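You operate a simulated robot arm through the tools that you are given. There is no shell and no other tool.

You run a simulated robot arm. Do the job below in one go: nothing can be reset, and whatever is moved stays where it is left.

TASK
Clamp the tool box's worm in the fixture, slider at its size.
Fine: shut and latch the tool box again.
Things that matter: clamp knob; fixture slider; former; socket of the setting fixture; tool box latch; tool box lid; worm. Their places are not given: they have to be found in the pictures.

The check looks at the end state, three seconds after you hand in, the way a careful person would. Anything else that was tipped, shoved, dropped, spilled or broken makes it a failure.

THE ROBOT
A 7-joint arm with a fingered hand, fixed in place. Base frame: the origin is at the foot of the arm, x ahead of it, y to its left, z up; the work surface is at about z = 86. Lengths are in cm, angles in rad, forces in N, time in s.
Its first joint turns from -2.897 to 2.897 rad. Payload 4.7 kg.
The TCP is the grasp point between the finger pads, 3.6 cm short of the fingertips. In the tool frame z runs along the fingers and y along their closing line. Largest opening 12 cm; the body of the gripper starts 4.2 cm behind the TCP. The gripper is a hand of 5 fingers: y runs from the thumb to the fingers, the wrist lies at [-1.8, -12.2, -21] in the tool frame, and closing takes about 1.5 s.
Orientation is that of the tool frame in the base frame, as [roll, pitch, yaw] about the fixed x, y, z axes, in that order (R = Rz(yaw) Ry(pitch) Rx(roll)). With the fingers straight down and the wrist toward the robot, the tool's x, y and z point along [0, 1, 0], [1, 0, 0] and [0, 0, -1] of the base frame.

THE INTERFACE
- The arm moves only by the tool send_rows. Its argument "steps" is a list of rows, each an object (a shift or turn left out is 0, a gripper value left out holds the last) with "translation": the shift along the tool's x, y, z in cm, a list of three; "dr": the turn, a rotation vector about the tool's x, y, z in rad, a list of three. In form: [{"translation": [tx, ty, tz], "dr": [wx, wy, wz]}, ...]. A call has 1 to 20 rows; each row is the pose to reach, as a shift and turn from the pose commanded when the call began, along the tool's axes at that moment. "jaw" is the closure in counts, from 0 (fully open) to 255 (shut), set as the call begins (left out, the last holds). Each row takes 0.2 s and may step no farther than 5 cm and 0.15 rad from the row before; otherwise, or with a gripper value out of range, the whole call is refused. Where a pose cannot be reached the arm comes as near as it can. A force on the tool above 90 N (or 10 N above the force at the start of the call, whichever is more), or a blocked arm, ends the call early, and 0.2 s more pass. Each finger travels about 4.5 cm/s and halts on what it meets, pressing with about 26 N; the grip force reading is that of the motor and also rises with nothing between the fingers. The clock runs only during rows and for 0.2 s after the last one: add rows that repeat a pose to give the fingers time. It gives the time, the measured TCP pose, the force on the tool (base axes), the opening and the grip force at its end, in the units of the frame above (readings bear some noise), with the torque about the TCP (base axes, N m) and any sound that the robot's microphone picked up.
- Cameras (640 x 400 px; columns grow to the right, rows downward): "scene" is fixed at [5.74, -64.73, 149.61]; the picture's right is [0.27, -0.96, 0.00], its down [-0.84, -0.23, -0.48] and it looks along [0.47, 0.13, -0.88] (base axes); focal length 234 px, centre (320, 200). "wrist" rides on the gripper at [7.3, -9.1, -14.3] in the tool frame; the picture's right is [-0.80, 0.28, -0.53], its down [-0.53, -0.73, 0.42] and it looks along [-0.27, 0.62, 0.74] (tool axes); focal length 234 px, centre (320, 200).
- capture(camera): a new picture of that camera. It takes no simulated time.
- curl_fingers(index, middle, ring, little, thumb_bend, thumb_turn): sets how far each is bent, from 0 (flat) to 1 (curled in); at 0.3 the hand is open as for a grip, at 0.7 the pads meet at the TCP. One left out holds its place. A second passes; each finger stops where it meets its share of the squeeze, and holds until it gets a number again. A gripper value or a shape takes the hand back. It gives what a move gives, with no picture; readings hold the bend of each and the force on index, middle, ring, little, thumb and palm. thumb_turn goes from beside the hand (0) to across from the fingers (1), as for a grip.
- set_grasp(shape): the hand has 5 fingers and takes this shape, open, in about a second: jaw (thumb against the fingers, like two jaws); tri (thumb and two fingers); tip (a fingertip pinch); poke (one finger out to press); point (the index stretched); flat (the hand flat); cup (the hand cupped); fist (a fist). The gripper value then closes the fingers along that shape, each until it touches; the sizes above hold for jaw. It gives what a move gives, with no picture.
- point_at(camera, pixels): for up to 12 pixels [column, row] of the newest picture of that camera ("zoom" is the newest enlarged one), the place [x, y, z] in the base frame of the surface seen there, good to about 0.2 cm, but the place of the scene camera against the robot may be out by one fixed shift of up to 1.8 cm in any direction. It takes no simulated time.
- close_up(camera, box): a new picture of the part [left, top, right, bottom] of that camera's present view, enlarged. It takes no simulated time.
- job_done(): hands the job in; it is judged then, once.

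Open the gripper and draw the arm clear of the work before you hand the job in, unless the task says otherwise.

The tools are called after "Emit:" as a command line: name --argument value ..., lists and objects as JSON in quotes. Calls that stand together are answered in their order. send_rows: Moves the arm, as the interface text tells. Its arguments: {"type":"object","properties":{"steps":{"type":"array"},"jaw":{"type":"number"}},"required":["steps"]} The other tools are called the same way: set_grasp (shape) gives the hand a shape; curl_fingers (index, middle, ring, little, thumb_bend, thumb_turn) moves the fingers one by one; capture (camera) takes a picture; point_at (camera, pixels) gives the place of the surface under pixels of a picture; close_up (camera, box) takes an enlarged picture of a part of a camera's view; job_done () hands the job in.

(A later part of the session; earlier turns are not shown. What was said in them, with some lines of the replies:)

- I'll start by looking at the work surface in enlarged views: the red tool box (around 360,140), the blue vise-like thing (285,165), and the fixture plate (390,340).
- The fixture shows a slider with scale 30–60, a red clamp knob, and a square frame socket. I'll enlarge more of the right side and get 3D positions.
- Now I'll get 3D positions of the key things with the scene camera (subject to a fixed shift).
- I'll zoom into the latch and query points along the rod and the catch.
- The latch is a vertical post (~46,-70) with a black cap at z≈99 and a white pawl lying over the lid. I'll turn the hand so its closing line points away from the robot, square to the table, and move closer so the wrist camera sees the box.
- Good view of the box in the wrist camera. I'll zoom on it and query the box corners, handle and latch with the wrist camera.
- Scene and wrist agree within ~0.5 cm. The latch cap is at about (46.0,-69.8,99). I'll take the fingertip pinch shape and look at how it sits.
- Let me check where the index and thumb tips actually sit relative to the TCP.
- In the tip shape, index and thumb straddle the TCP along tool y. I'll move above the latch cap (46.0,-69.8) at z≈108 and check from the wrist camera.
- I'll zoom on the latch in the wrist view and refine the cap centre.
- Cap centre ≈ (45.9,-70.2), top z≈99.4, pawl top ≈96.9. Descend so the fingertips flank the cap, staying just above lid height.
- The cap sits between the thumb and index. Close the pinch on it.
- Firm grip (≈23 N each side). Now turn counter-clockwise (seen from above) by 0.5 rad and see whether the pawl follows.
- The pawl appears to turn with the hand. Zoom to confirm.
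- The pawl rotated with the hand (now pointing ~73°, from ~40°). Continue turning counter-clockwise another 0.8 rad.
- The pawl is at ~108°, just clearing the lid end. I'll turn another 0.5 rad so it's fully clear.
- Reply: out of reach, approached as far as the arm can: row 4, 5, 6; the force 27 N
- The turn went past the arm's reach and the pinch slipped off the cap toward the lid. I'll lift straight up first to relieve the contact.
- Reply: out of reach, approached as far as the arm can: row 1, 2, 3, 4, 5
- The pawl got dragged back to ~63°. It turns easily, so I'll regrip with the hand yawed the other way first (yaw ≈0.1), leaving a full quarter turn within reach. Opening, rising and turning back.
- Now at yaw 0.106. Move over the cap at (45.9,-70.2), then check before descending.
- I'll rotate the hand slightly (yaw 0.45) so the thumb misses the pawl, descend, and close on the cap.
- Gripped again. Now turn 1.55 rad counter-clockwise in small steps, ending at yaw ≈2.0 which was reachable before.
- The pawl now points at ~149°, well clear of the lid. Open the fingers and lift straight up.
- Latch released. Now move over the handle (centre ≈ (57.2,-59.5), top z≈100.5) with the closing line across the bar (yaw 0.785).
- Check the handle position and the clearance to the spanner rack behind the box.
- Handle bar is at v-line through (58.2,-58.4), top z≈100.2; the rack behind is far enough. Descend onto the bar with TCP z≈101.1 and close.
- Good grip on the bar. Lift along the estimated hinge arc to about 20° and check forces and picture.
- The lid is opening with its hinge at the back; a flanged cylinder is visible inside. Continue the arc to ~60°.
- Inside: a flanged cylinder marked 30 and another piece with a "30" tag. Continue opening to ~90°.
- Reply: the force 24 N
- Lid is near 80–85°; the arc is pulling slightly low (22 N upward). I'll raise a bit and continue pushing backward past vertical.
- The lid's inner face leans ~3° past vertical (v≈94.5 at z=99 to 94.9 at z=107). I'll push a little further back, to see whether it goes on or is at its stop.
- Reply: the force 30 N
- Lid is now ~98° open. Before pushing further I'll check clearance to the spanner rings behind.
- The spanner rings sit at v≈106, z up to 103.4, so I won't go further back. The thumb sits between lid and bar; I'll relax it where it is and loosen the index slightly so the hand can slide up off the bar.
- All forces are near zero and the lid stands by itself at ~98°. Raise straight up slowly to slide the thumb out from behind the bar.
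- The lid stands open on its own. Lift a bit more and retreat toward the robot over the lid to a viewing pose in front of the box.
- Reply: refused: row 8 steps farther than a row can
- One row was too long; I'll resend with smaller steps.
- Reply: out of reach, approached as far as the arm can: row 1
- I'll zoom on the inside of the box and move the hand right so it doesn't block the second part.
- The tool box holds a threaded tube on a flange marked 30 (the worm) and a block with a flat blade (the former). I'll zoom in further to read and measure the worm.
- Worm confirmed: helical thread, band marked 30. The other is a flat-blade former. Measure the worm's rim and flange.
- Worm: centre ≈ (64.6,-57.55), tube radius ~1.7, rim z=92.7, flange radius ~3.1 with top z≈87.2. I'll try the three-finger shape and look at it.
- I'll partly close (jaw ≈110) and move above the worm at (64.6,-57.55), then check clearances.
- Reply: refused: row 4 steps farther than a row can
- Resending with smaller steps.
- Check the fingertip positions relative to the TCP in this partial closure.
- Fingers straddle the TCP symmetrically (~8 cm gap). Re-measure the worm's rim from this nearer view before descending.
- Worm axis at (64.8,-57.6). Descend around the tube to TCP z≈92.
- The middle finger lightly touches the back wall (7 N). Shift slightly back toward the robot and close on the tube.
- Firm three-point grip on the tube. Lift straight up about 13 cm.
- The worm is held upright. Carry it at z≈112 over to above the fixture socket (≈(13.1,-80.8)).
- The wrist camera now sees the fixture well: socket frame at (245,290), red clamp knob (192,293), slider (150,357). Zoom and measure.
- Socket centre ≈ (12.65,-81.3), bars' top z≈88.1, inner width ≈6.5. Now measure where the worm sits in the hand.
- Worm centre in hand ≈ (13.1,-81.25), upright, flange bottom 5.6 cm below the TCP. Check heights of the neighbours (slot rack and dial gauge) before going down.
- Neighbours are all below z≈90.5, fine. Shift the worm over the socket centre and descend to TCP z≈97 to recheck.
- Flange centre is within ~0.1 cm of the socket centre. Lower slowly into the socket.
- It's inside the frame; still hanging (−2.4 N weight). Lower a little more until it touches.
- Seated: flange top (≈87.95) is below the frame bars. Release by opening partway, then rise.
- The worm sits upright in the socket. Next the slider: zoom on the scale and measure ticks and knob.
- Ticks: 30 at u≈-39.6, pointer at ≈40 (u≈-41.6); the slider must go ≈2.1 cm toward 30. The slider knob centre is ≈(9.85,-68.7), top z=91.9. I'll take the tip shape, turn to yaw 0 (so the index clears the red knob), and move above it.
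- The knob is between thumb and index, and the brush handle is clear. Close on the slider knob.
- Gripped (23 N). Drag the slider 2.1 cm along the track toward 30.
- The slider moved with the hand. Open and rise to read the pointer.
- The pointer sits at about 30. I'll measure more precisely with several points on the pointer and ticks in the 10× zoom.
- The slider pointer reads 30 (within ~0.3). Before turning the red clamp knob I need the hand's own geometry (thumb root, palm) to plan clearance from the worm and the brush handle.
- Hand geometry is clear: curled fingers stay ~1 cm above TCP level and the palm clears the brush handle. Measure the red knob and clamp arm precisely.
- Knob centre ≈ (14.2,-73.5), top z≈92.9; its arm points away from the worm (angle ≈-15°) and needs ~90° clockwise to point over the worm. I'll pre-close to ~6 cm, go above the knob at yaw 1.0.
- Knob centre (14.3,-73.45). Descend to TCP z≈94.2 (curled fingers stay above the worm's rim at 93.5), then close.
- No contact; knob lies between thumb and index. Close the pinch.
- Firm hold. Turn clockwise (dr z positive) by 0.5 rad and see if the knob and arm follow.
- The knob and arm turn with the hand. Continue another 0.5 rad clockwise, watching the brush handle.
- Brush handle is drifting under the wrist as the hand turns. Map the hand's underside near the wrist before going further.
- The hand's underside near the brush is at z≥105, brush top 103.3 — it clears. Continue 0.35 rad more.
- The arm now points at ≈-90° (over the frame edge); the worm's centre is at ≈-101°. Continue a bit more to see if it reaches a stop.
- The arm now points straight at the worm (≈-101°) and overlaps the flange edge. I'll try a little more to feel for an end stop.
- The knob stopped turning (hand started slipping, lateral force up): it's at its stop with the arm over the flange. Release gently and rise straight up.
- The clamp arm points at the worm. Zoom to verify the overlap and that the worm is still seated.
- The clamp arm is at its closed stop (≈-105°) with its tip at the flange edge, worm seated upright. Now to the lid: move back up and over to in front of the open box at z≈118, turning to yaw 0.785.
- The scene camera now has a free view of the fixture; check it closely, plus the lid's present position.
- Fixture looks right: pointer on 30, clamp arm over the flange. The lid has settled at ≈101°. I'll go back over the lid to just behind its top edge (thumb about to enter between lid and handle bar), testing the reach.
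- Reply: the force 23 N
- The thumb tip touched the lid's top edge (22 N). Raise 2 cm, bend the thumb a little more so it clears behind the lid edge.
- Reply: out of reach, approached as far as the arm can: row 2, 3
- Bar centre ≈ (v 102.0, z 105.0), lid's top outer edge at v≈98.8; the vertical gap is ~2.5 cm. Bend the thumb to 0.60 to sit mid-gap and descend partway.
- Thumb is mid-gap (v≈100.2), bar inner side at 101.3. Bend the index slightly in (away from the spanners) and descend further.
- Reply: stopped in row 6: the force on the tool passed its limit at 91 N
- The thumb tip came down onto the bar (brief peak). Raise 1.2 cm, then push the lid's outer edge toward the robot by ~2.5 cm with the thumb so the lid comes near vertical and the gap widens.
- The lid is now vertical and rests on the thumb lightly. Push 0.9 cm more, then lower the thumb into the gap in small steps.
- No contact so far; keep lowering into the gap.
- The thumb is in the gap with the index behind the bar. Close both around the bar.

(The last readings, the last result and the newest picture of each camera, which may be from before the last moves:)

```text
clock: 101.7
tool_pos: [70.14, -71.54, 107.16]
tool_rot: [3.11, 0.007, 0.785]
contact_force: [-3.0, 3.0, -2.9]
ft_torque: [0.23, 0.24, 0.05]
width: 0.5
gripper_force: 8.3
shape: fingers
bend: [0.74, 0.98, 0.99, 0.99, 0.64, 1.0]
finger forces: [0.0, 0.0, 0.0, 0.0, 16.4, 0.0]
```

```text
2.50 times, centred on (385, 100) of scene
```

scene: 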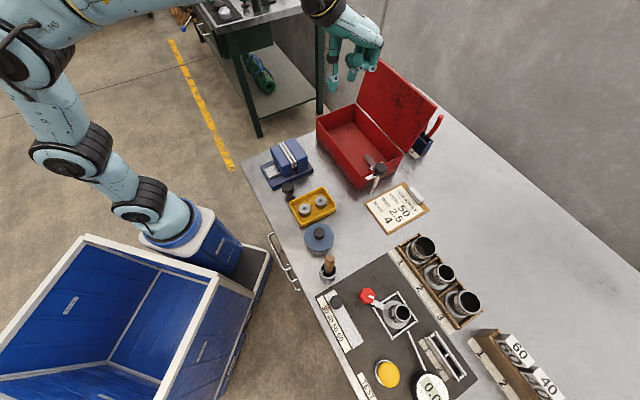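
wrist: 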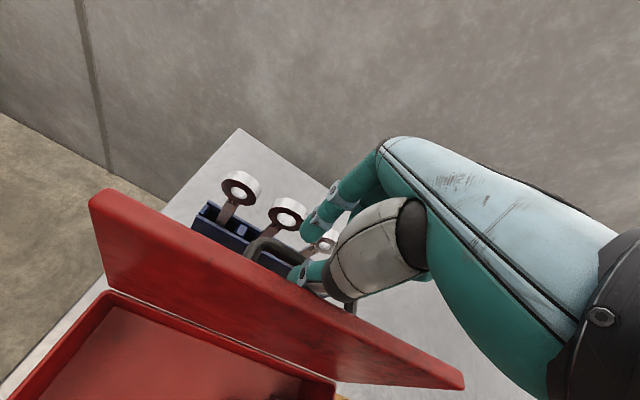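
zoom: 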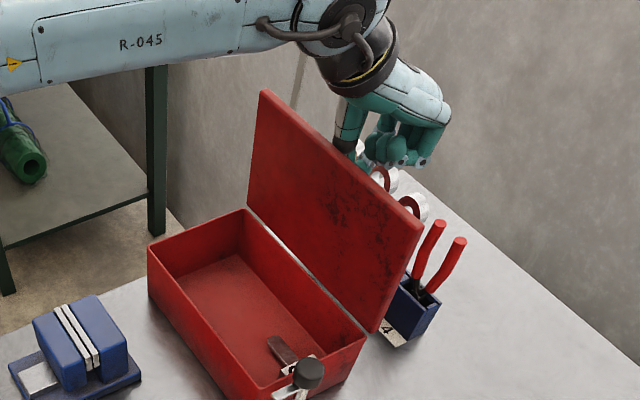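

Bar is caged (thumb on the lid side, index behind). Start the closing arc, to ~60° first.

Emit:
send_rows --steps '[{"translation": [0, -0.6, -0.28], "dr": [0.01, 0, 0]}, {"translation": [0, -1.2, -0.5], "dr": [0.02, 0, 0]}, {"translation": [0, -1.88, -0.73], "dr": [0.035, 0, 0]}, {"translation": [0, -2.55, -0.93], "dr": [0.035, 0, 0]}, {"translation": [0, -3.23, -1.11], "dr": [0.035, 0, 0]}, {"translation": [0, -3.9, -1.25], "dr": [0.035, 0, 0]}, {"translation": [0, -4.6, -1.38], "dr": [0.035, 0, 0]}, {"translation": [0, -5.25, -1.47], "dr": [0.035, 0, 0]}, {"translation": [0, -5.93, -1.55], "dr": [0.035, 0, 0]}, {"translation": [0, -6.6, -1.6], "dr": [0.035, 0, 0]}, {"translation": [0, -7.25, -1.62], "dr": [0.035, 0, 0]}, {"translation": [0, -7.25, -1.62], "dr": [0.035, 0, 0]}]'

Emit:
capture --camera "wrist"

Emit:
close_up --camera "scene" --box '[320, 20, 450, 180]'

```text
clock: 104.3
tool_pos: [64.97, -66.55, 108.53]
tool_rot: [-3.139, 0.007, 0.784]
contact_force: [0.0, -0.5, -8.0]
ft_torque: [-0.09, -0.02, -0.04]
width: 0.47
gripper_force: 4.3
shape: fingers
bend: [0.73, 0.98, 0.99, 0.99, 0.66, 1.0]
finger forces: [4.8, 0.0, 0.1, 0.0, 4.2, 0.0]
```

```text
taken
```

wrist: 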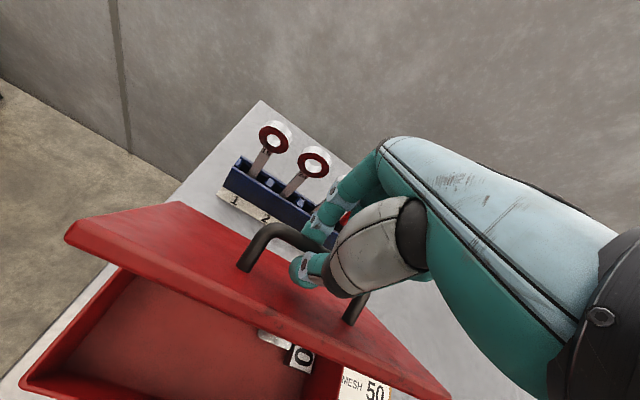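

```text
2.50 times, centred on (385, 100) of scene
```

zoom: 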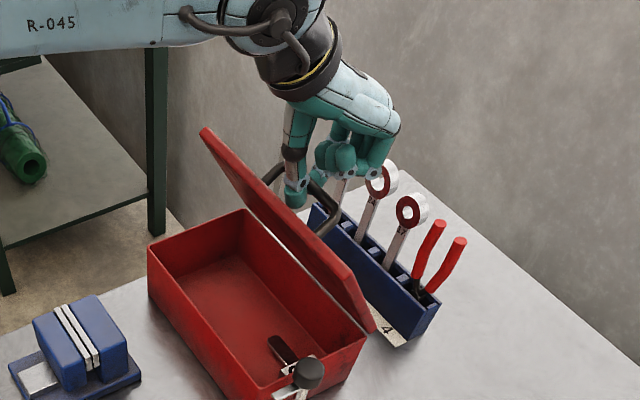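

The lid is under control at ~58° with its weight on the fingers. Continue the arc down to ~20°.

Emit:
send_rows --steps '[{"translation": [0, -0.55, 0.08]}, {"translation": [0, -1.11, 0.17]}, {"translation": [0, -1.65, 0.3]}, {"translation": [0, -2.2, 0.44]}, {"translation": [0, -2.73, 0.6]}, {"translation": [0, -3.26, 0.8]}, {"translation": [0, -3.8, 1.02]}, {"translation": [0, -4.3, 1.26]}, {"translation": [0, -4.8, 1.52]}, {"translation": [0, -5.29, 1.79]}, {"translation": [0, -5.76, 2.1]}, {"translation": [0, -6.22, 2.42]}, {"translation": [0, -6.66, 2.76]}, {"translation": [0, -7.09, 3.12]}, {"translation": [0, -7.5, 3.5]}, {"translation": [0, -7.91, 3.89]}, {"translation": [0, -7.91, 3.89]}]'

Emit:
capture --camera "wrist"

Emit:
close_up --camera "scene" --box '[300, 60, 430, 200]'

```text
clock: 107.9
tool_pos: [59.46, -60.98, 104.62]
tool_rot: [-3.14, 0.007, 0.784]
contact_force: [3.4, -2.8, -7.0]
ft_torque: [-0.13, -0.07, -0.06]
width: 0.83
gripper_force: 5.5
shape: fingers
bend: [0.73, 0.98, 0.99, 0.99, 0.67, 1.0]
finger forces: [7.9, 0.0, 0.0, 0.0, 3.7, 0.0]
```

```text
taken
```

wrist: 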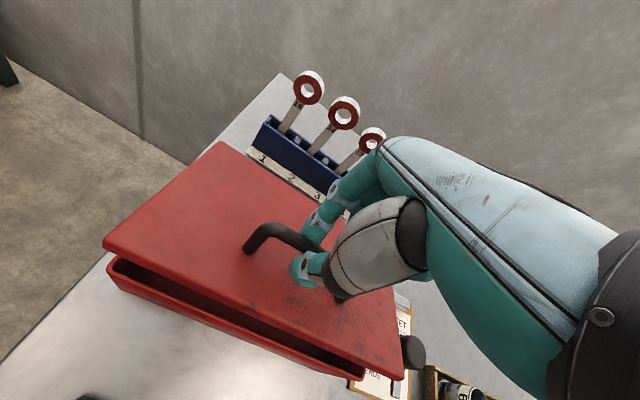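

```text
2.86 times, centred on (365, 130) of scene
```

zoom: 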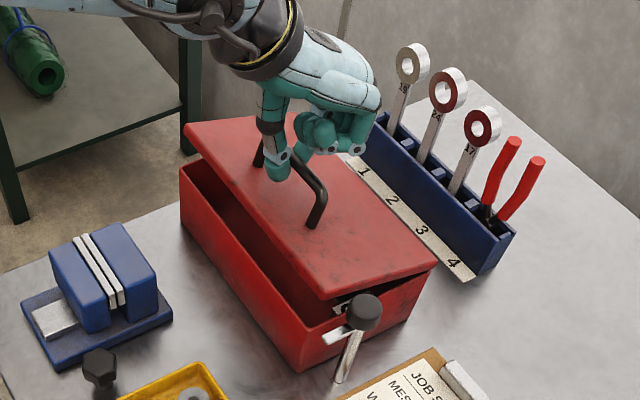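

Lid at ~15°. Lower it the rest of the way shut.

Emit:
send_rows --steps '[{"translation": [0, -0.37, 0.42]}, {"translation": [0, -0.74, 0.86]}, {"translation": [0, -1.08, 1.3]}, {"translation": [0, -1.41, 1.76]}, {"translation": [0, -1.7, 2.22]}, {"translation": [0, -2.0, 2.72]}, {"translation": [0, -2.25, 3.1]}, {"translation": [0, -2.49, 3.5]}, {"translation": [0, -2.49, 3.5]}]'

Emit:
capture --camera "wrist"

Emit:
close_up --camera "scene" --box '[300, 60, 430, 200]'

```text
clock: 109.9
tool_pos: [57.65, -59.25, 101.31]
tool_rot: [3.141, 0.007, 0.785]
contact_force: [7.3, -7.1, -0.3]
ft_torque: [-0.13, -0.1, -0.1]
width: 0.58
gripper_force: 4.3
shape: fingers
bend: [0.73, 0.98, 0.99, 0.99, 0.7, 1.0]
finger forces: [8.3, 0.0, 0.1, 0.0, 0.1, 0.1]
```

```text
taken
```

wrist: 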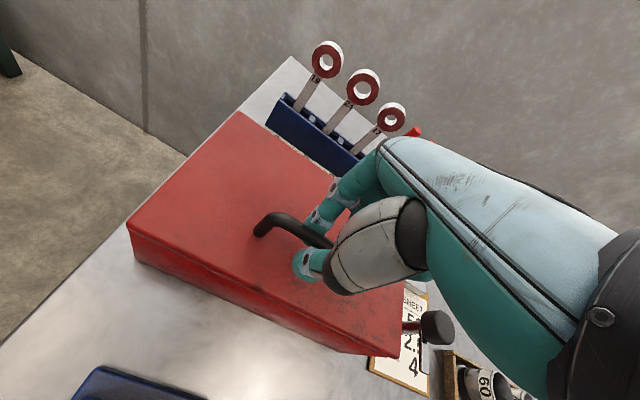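

```text
2.86 times, centred on (365, 130) of scene
```

zoom: 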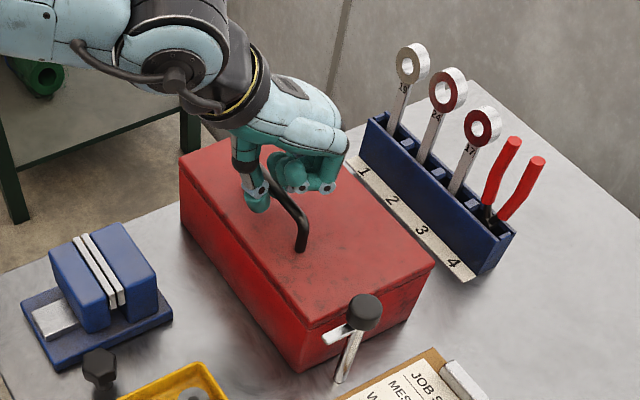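

Lid is shut. Relieve the sideways pull, open the fingers, and rise.

Emit:
send_rows --steps '[{"translation": [0, 0.4, 0]}, {"translation": [0, 0.4, 0]}]'

Emit:
set_grasp --shape "tip"

Emit:
send_rows --steps '[{"translation": [0, 0, -2]}, {"translation": [0, 0, -5]}, {"translation": [0, 0, -9]}, {"translation": [0, 0, -9]}]'

Emit:
capture --camera "wrist"

Emit:
close_up --camera "scene" --box '[300, 60, 460, 220]'

```text
clock: 110.5
tool_pos: [57.89, -59.44, 101.11]
tool_rot: [-3.138, 0.007, 0.787]
contact_force: [4.6, -3.9, -1.5]
ft_torque: [-0.09, -0.09, -0.02]
width: 0.33
gripper_force: 3.1
shape: fingers
bend: [0.73, 0.98, 0.99, 0.99, 0.69, 1.0]
finger forces: [6.2, 0.1, 0.0, 0.0, 0.8, 0.0]
```

```text
clock: 111.4
tool_pos: [58.03, -59.41, 101.18]
tool_rot: [-3.141, 0.006, 0.784]
contact_force: [0.2, -0.2, 0.0]
ft_torque: [0.02, 0.03, -0.01]
width: 11.94
gripper_force: 0.1
shape: tip
bend: [0.3, 0.98, 0.99, 0.99, 0.3, 0.98]
finger forces: [0.0, 0.1, 0.0, 0.0, 0.0, 0.1]
```

```text
clock: 112.4
tool_pos: [58.1, -59.55, 110.3]
tool_rot: [-3.138, 0.005, 0.784]
contact_force: [-0.3, 0.1, -0.2]
ft_torque: [0.03, 0.04, -0.01]
width: 12.01
gripper_force: 0.0
shape: tip
bend: [0.3, 0.98, 0.99, 0.99, 0.3, 0.98]
finger forces: [0.0, 0.0, 0.1, 0.1, 0.1, 0.1]
```

```text
taken
```

wrist: 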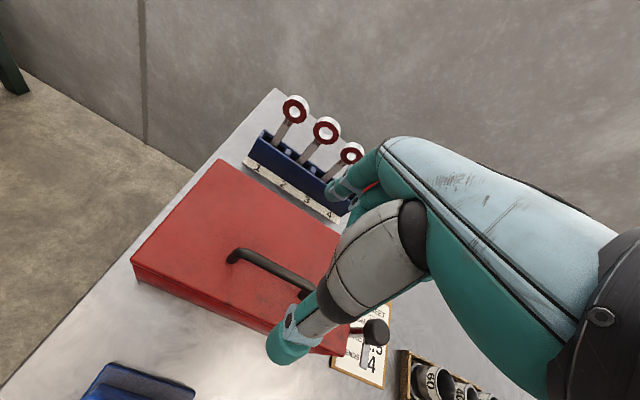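

```text
2.50 times, centred on (380, 140) of scene
```

zoom: 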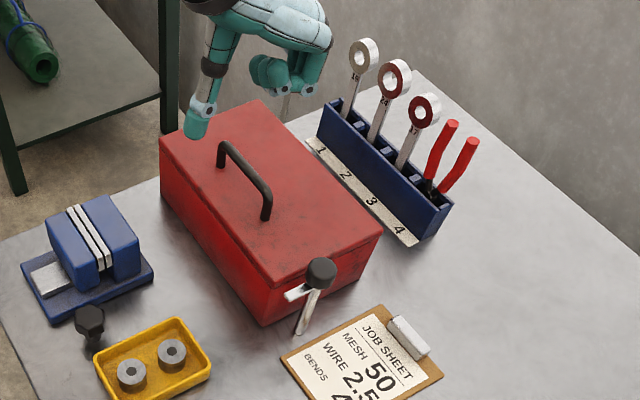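

The box looks exactly as before opening, lid shut. Now the latch: move above the cap (45.9,-70.2) at yaw 2.0, to turn the pawl back clockwise.

Emit:
send_rows --steps '[{"translation": [-1.8, -0.1, 0], "dr": [0, 0, -0.135]}, {"translation": [-3.6, -0.2, 0.3], "dr": [0, 0, -0.27]}, {"translation": [-5.4, -0.35, 0.6], "dr": [0, 0, -0.405]}, {"translation": [-7.2, -0.47, 0.9], "dr": [0, 0, -0.54]}, {"translation": [-9, -0.6, 1.2], "dr": [0, 0, -0.675]}, {"translation": [-10.8, -0.7, 1.5], "dr": [0, 0, -0.81]}, {"translation": [-12.6, -0.8, 1.8], "dr": [0, 0, -0.945]}, {"translation": [-14.4, -0.95, 2], "dr": [0, 0, -1.08]}, {"translation": [-16.2, -1.06, 2], "dr": [0, 0, -1.215]}, {"translation": [-16.2, -1.06, 2], "dr": [0, 0, -1.215]}]'

Emit:
capture --camera "wrist"

Emit:
close_up --camera "wrist" --box '[220, 220, 340, 320]'

```text
clock: 114.6
tool_pos: [45.66, -69.78, 108.18]
tool_rot: [-3.135, 0.001, 2.002]
contact_force: [0.2, -0.2, 0.1]
ft_torque: [0.01, 0.01, 0.02]
width: 11.98
gripper_force: 0.2
shape: tip
bend: [0.3, 0.98, 0.99, 0.99, 0.3, 0.98]
finger forces: [0.1, 0.0, 0.0, 0.0, 0.0, 0.0]
```

```text
taken
```

wrist: 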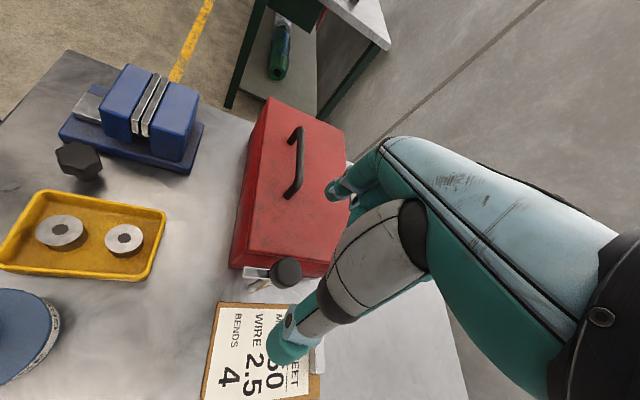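

```text
4.00 times, centred on (280, 270) of wrist
```

zoom: 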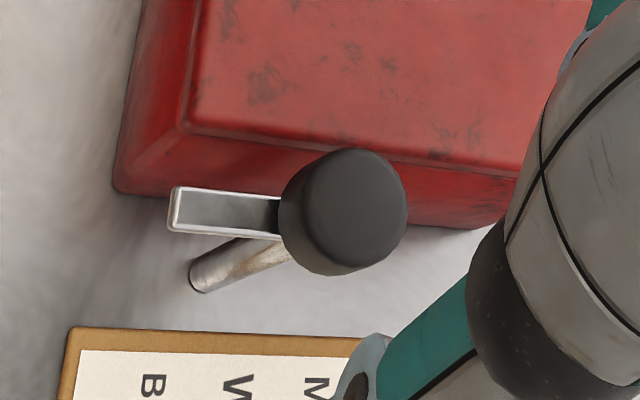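

Emit:
point_at --camera "zoom" --pixels '[[350, 208], [310, 205], [400, 210], [350, 160], [350, 255], [190, 210], [230, 212], [260, 215], [300, 120], [170, 205]]'

```text
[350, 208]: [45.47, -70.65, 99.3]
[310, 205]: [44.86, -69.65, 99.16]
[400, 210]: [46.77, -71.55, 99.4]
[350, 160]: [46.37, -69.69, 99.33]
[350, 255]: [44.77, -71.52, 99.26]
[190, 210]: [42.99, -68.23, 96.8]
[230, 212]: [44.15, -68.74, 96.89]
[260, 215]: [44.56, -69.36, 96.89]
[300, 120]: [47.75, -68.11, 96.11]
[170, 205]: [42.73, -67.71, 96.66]
```

Cap centre ≈ (45.85,-70.3), pawl at ≈143–149°. Descend and close on the cap.

Emit:
send_rows --steps '[{"translation": [-0.3, 0, 3]}, {"translation": [-0.3, 0, 6]}, {"translation": [-0.3, 0, 7.5]}, {"translation": [-0.3, 0, 7.5]}]'

Emit:
send_rows --jaw 255 --steps '[{"translation": [0, 0, 0]}, {"translation": [0, 0, 0]}, {"translation": [0, 0, 0]}, {"translation": [0, 0, 0]}, {"translation": [0, 0, 0]}, {"translation": [0, 0, 0]}, {"translation": [0, 0, 0]}, {"translation": [0, 0, 0]}]'

Emit:
close_up --camera "wrist" --box '[230, 170, 370, 300]'

```text
clock: 115.6
tool_pos: [45.85, -70.22, 100.81]
tool_rot: [-3.136, -0.001, 1.999]
contact_force: [-0.2, 0.3, -0.7]
ft_torque: [0.04, -0.01, -0.01]
width: 11.97
gripper_force: 0.0
shape: tip
bend: [0.3, 0.98, 0.99, 0.99, 0.3, 0.98]
finger forces: [0.0, 0.0, 0.0, 0.1, 0.1, 0.0]
```

```text
clock: 117.4
tool_pos: [45.89, -70.25, 100.81]
tool_rot: [-3.135, 0.001, 2.0]
contact_force: [0.2, 1.4, -1.9]
ft_torque: [0.04, -0.01, 0.01]
width: 2.5
gripper_force: 26.2
shape: tip
bend: [0.72, 1.0, 1.0, 1.0, 0.74, 1.0]
finger forces: [22.7, 0.0, 0.0, 0.0, 23.0, 0.0]
```

```text
3.08 times, centred on (300, 235) of wrist
```

zoom: 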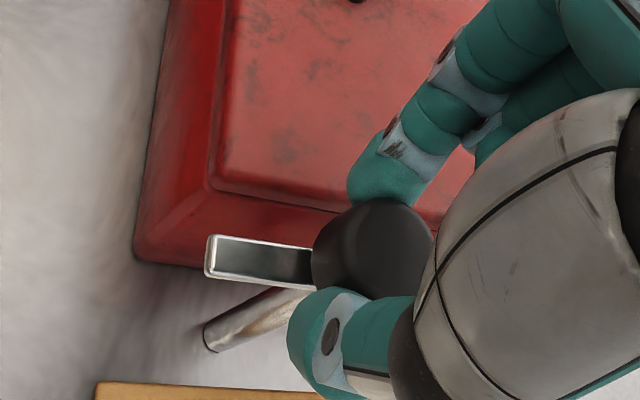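

Good grip. Turn clockwise 1.6 rad to swing the pawl back over the lid.

Emit:
send_rows --steps '[{"translation": [0, 0, 0], "dr": [0, 0, 0.1]}, {"translation": [0, 0, 0], "dr": [0, 0, 0.2]}, {"translation": [0, 0, 0], "dr": [0, 0, 0.3]}, {"translation": [0, 0, 0], "dr": [0, 0, 0.4]}, {"translation": [0, 0, 0], "dr": [0, 0, 0.5]}, {"translation": [0, 0, 0], "dr": [0, 0, 0.6]}, {"translation": [0, 0, 0], "dr": [0, 0, 0.7]}, {"translation": [0, 0, 0], "dr": [0, 0, 0.8]}, {"translation": [0, 0, 0], "dr": [0, 0, 0.9]}, {"translation": [0, 0, 0], "dr": [0, 0, 1.0]}, {"translation": [0, 0, 0], "dr": [0, 0, 1.1]}, {"translation": [0, 0, 0], "dr": [0, 0, 1.2]}, {"translation": [0, 0, 0], "dr": [0, 0, 1.3]}, {"translation": [0, 0, 0], "dr": [0, 0, 1.4]}, {"translation": [0, 0, 0], "dr": [0, 0, 1.5]}, {"translation": [0, 0, 0], "dr": [0, 0, 1.6]}, {"translation": [0, 0, 0], "dr": [0, 0, 1.6]}]'

Emit:
close_up --camera "wrist" --box '[230, 170, 370, 300]'

Emit:
point_at --camera "zoom" --pixels '[[220, 255], [240, 260], [270, 265], [230, 245], [210, 200], [250, 262]]'

```text
clock: 121.0
tool_pos: [46.02, -70.33, 100.81]
tool_rot: [3.139, 0.007, 0.4]
contact_force: [23.2, -0.8, 2.1]
ft_torque: [-0.29, -0.75, 0.37]
width: 2.53
gripper_force: 26.4
shape: tip
bend: [0.72, 1.0, 1.0, 1.0, 0.76, 1.0]
finger forces: [36.5, 0.0, 0.1, 0.1, 22.2, 0.1]
```

```text
3.08 times, centred on (300, 235) of wrist
```

zoom: 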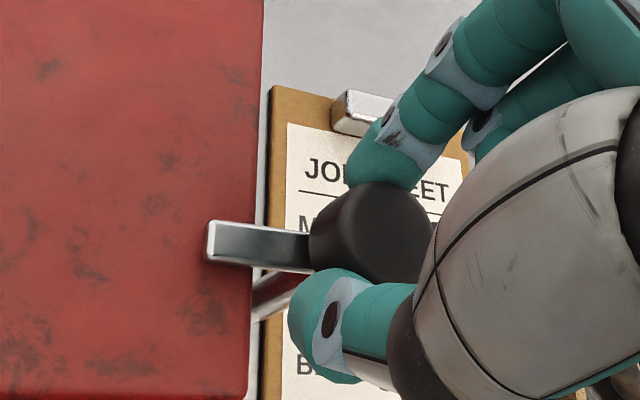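

```text
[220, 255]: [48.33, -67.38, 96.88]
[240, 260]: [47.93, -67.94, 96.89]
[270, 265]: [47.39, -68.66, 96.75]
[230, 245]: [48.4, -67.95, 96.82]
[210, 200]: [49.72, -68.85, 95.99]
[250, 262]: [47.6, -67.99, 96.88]
```

The pawl now lies over the lid (≈45°). Release, rise, and compare with the original latched picture.

Emit:
send_rows --jaw 0 --steps '[{"translation": [0, 0, 0]}, {"translation": [0, 0, 0]}, {"translation": [0, 0, 0]}, {"translation": [0, 0, 0]}, {"translation": [0, 0, 0]}, {"translation": [0, 0, 0]}, {"translation": [0, 0, 0]}, {"translation": [0, 0, -3]}, {"translation": [0, 0, -7]}, {"translation": [0, 0, -7]}]'

Emit:
close_up --camera "wrist" --box '[220, 180, 340, 300]'

Emit:
close_up --camera "scene" --box '[355, 145, 405, 200]'

```text
clock: 123.2
tool_pos: [45.88, -70.24, 107.82]
tool_rot: [-3.141, 0.005, 0.399]
contact_force: [-0.1, -1.1, 0.2]
ft_torque: [0.0, -0.02, 0.01]
width: 11.98
gripper_force: 0.1
shape: tip
bend: [0.3, 0.98, 0.99, 0.99, 0.3, 0.98]
finger forces: [0.1, 0.0, 0.0, 0.0, 0.0, 0.1]
```

```text
3.33 times, centred on (280, 240) of wrist
```

zoom: 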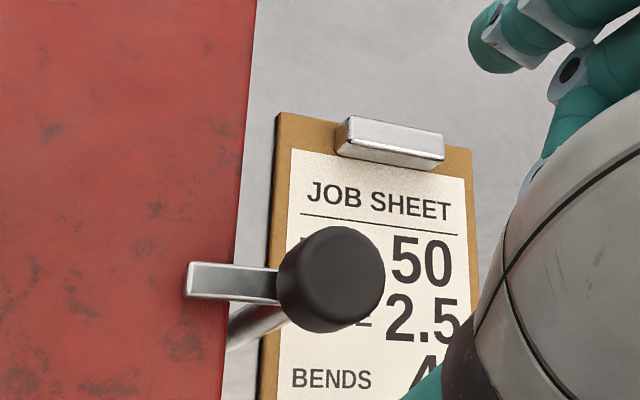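

```text
7.27 times, centred on (380, 172) of scene
```

zoom: 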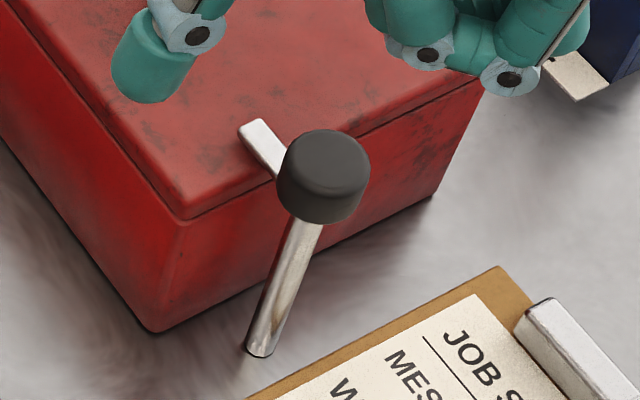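

The latch picture is now identical to the original latched one. Retract the arm up and back toward its starting pose.

Emit:
send_rows --steps '[{"translation": [0, 0, -4]}, {"translation": [0, 0, -8.5]}, {"translation": [0, 0, -13]}, {"translation": [-1.4, -3.4, -15], "dr": [0, 0, -0.12]}, {"translation": [-2.8, -7, -16], "dr": [0, 0, -0.25]}, {"translation": [-4.4, -10.7, -17], "dr": [0, 0, -0.38]}, {"translation": [-6, -14.4, -18], "dr": [0, 0, -0.51]}, {"translation": [-7.5, -18, -18], "dr": [0, 0, -0.64]}, {"translation": [-9, -21.6, -18], "dr": [0, 0, -0.77]}, {"translation": [-10.3, -25, -18], "dr": [0, 0, -0.9]}, {"translation": [-11.6, -27.9, -18], "dr": [0, 0, -1.03]}, {"translation": [-11.6, -27.9, -18], "dr": [0, 0, -1.17]}, {"translation": [-11.6, -27.9, -18], "dr": [0, 0, -1.17]}]'

Emit:
set_grasp --shape "jaw"

Emit:
capture --camera "scene"

Emit:
capture --camera "wrist"

```text
clock: 126.0
tool_pos: [24.53, -49.11, 125.88]
tool_rot: [-3.136, 0.004, 1.571]
contact_force: [0.1, 0.4, -0.1]
ft_torque: [-0.01, 0.01, -0.01]
width: 11.98
gripper_force: 0.0
shape: tip
bend: [0.3, 0.98, 0.99, 0.99, 0.3, 0.98]
finger forces: [0.1, 0.1, 0.1, 0.1, 0.1, 0.0]
```

```text
clock: 126.9
tool_pos: [24.45, -49.03, 126.13]
tool_rot: [-3.134, 0.004, 1.568]
contact_force: [0.0, -0.7, -0.4]
ft_torque: [0.0, 0.04, 0.02]
width: 11.95
gripper_force: 0.0
shape: jaw
bend: [0.3, 0.3, 0.3, 0.3, 0.3, 0.98]
finger forces: [0.0, 0.1, 0.0, 0.0, 0.1, 0.0]
```

```text
taken
```

scene: 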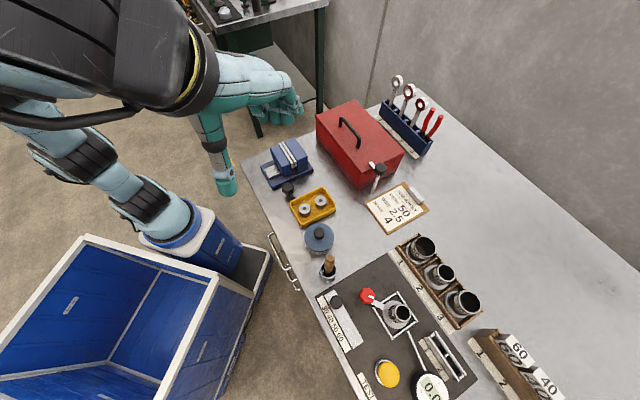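

```text
taken
```

wrist: 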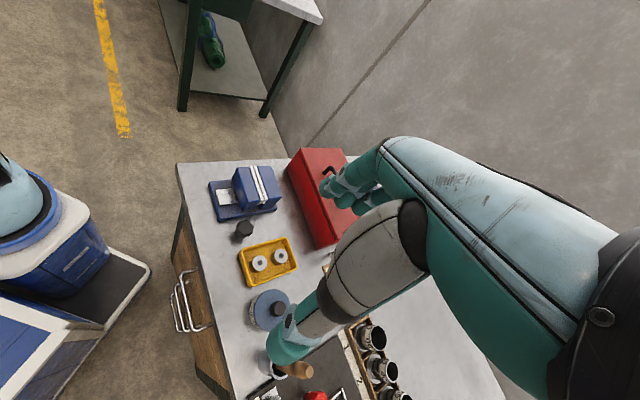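

Final check with enlarged views of the fixture, slider and box.

Emit:
close_up --camera "scene" --box '[355, 275, 425, 345]'

Emit:
close_up --camera "scene" --box '[310, 285, 370, 335]'

Emit:
close_up --camera "scene" --box '[300, 80, 460, 200]'

Emit:
close_up --camera "scene" --box '[240, 120, 360, 290]'

```text
5.71 times, centred on (390, 310) of scene
```

zoom: 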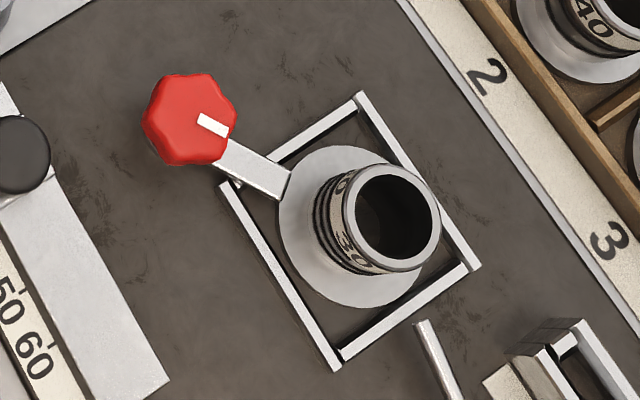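

```text
8.00 times, centred on (340, 310) of scene
```

zoom: 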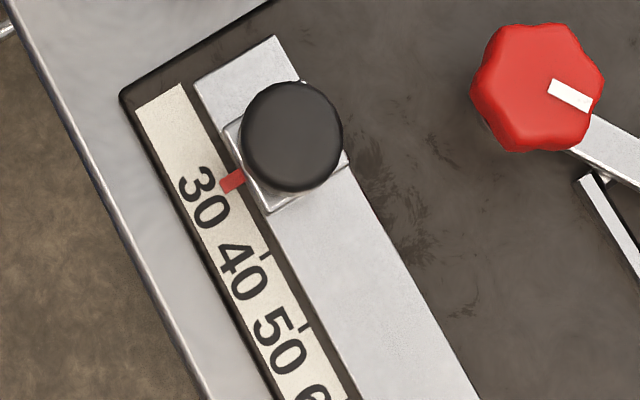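

```text
3.33 times, centred on (380, 140) of scene
```

zoom: 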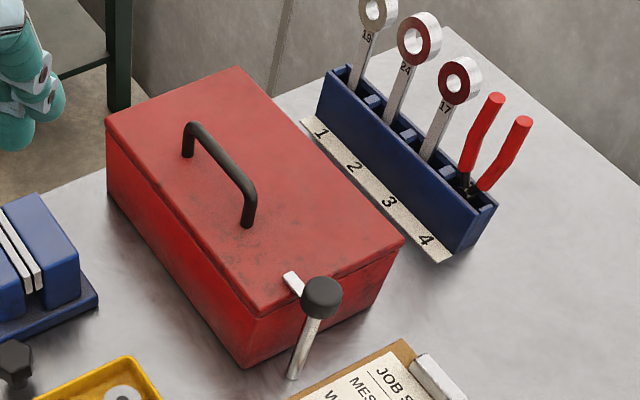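

```text
2.35 times, centred on (300, 205) of scene
```

zoom: 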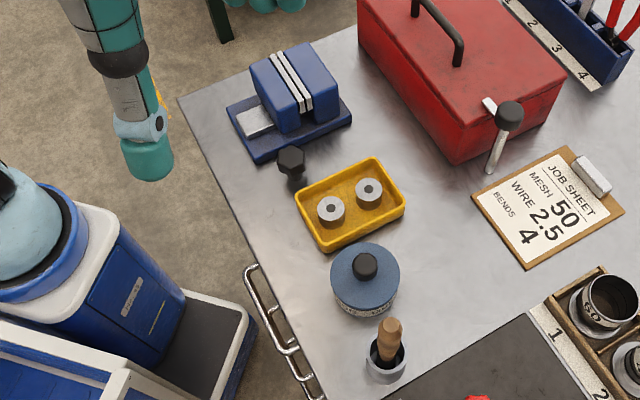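

The pictures show the worm (30) seated in the socket with the clamp arm turned over its flange and the slider pointer on 30. The tool box is shut with the latch pawl back over the lid, and everything else stands where it was. The hand is open and the arm is clear, so I'm handing in.

Emit:
job_done

```text
The job is handed in.
```

The tool box's worm, marked 30, is clamped in the fixture. The slider is at 30, and the tool box is shut and latched again. The job is handed in; the check has not reported back yet.

- **Worm:** it sits upright in the square socket, with its flange below the frame bars.
- **Clamp:** I turned the red knob clockwise about 90° to its stop. The clamp arm points at the worm but only just reaches over the flange edge.
- **Slider:** the pointer covers the 30 tick. My measurements put it within about 0.3 of a scale unit.
- **Tool box:** I lowered the lid by its handle and turned the latch pawl back over it. The final picture of the latch matches the one from before I opened it. The former is still inside.

The force limit stopped one move at about 91 N. While I was hooking the lid handle to close it, the thumb came down on the handle bar. I saw no damage or shift afterwards.

In the last pictures nothing else looks moved, and the arm is back near its starting pose with the hand open.
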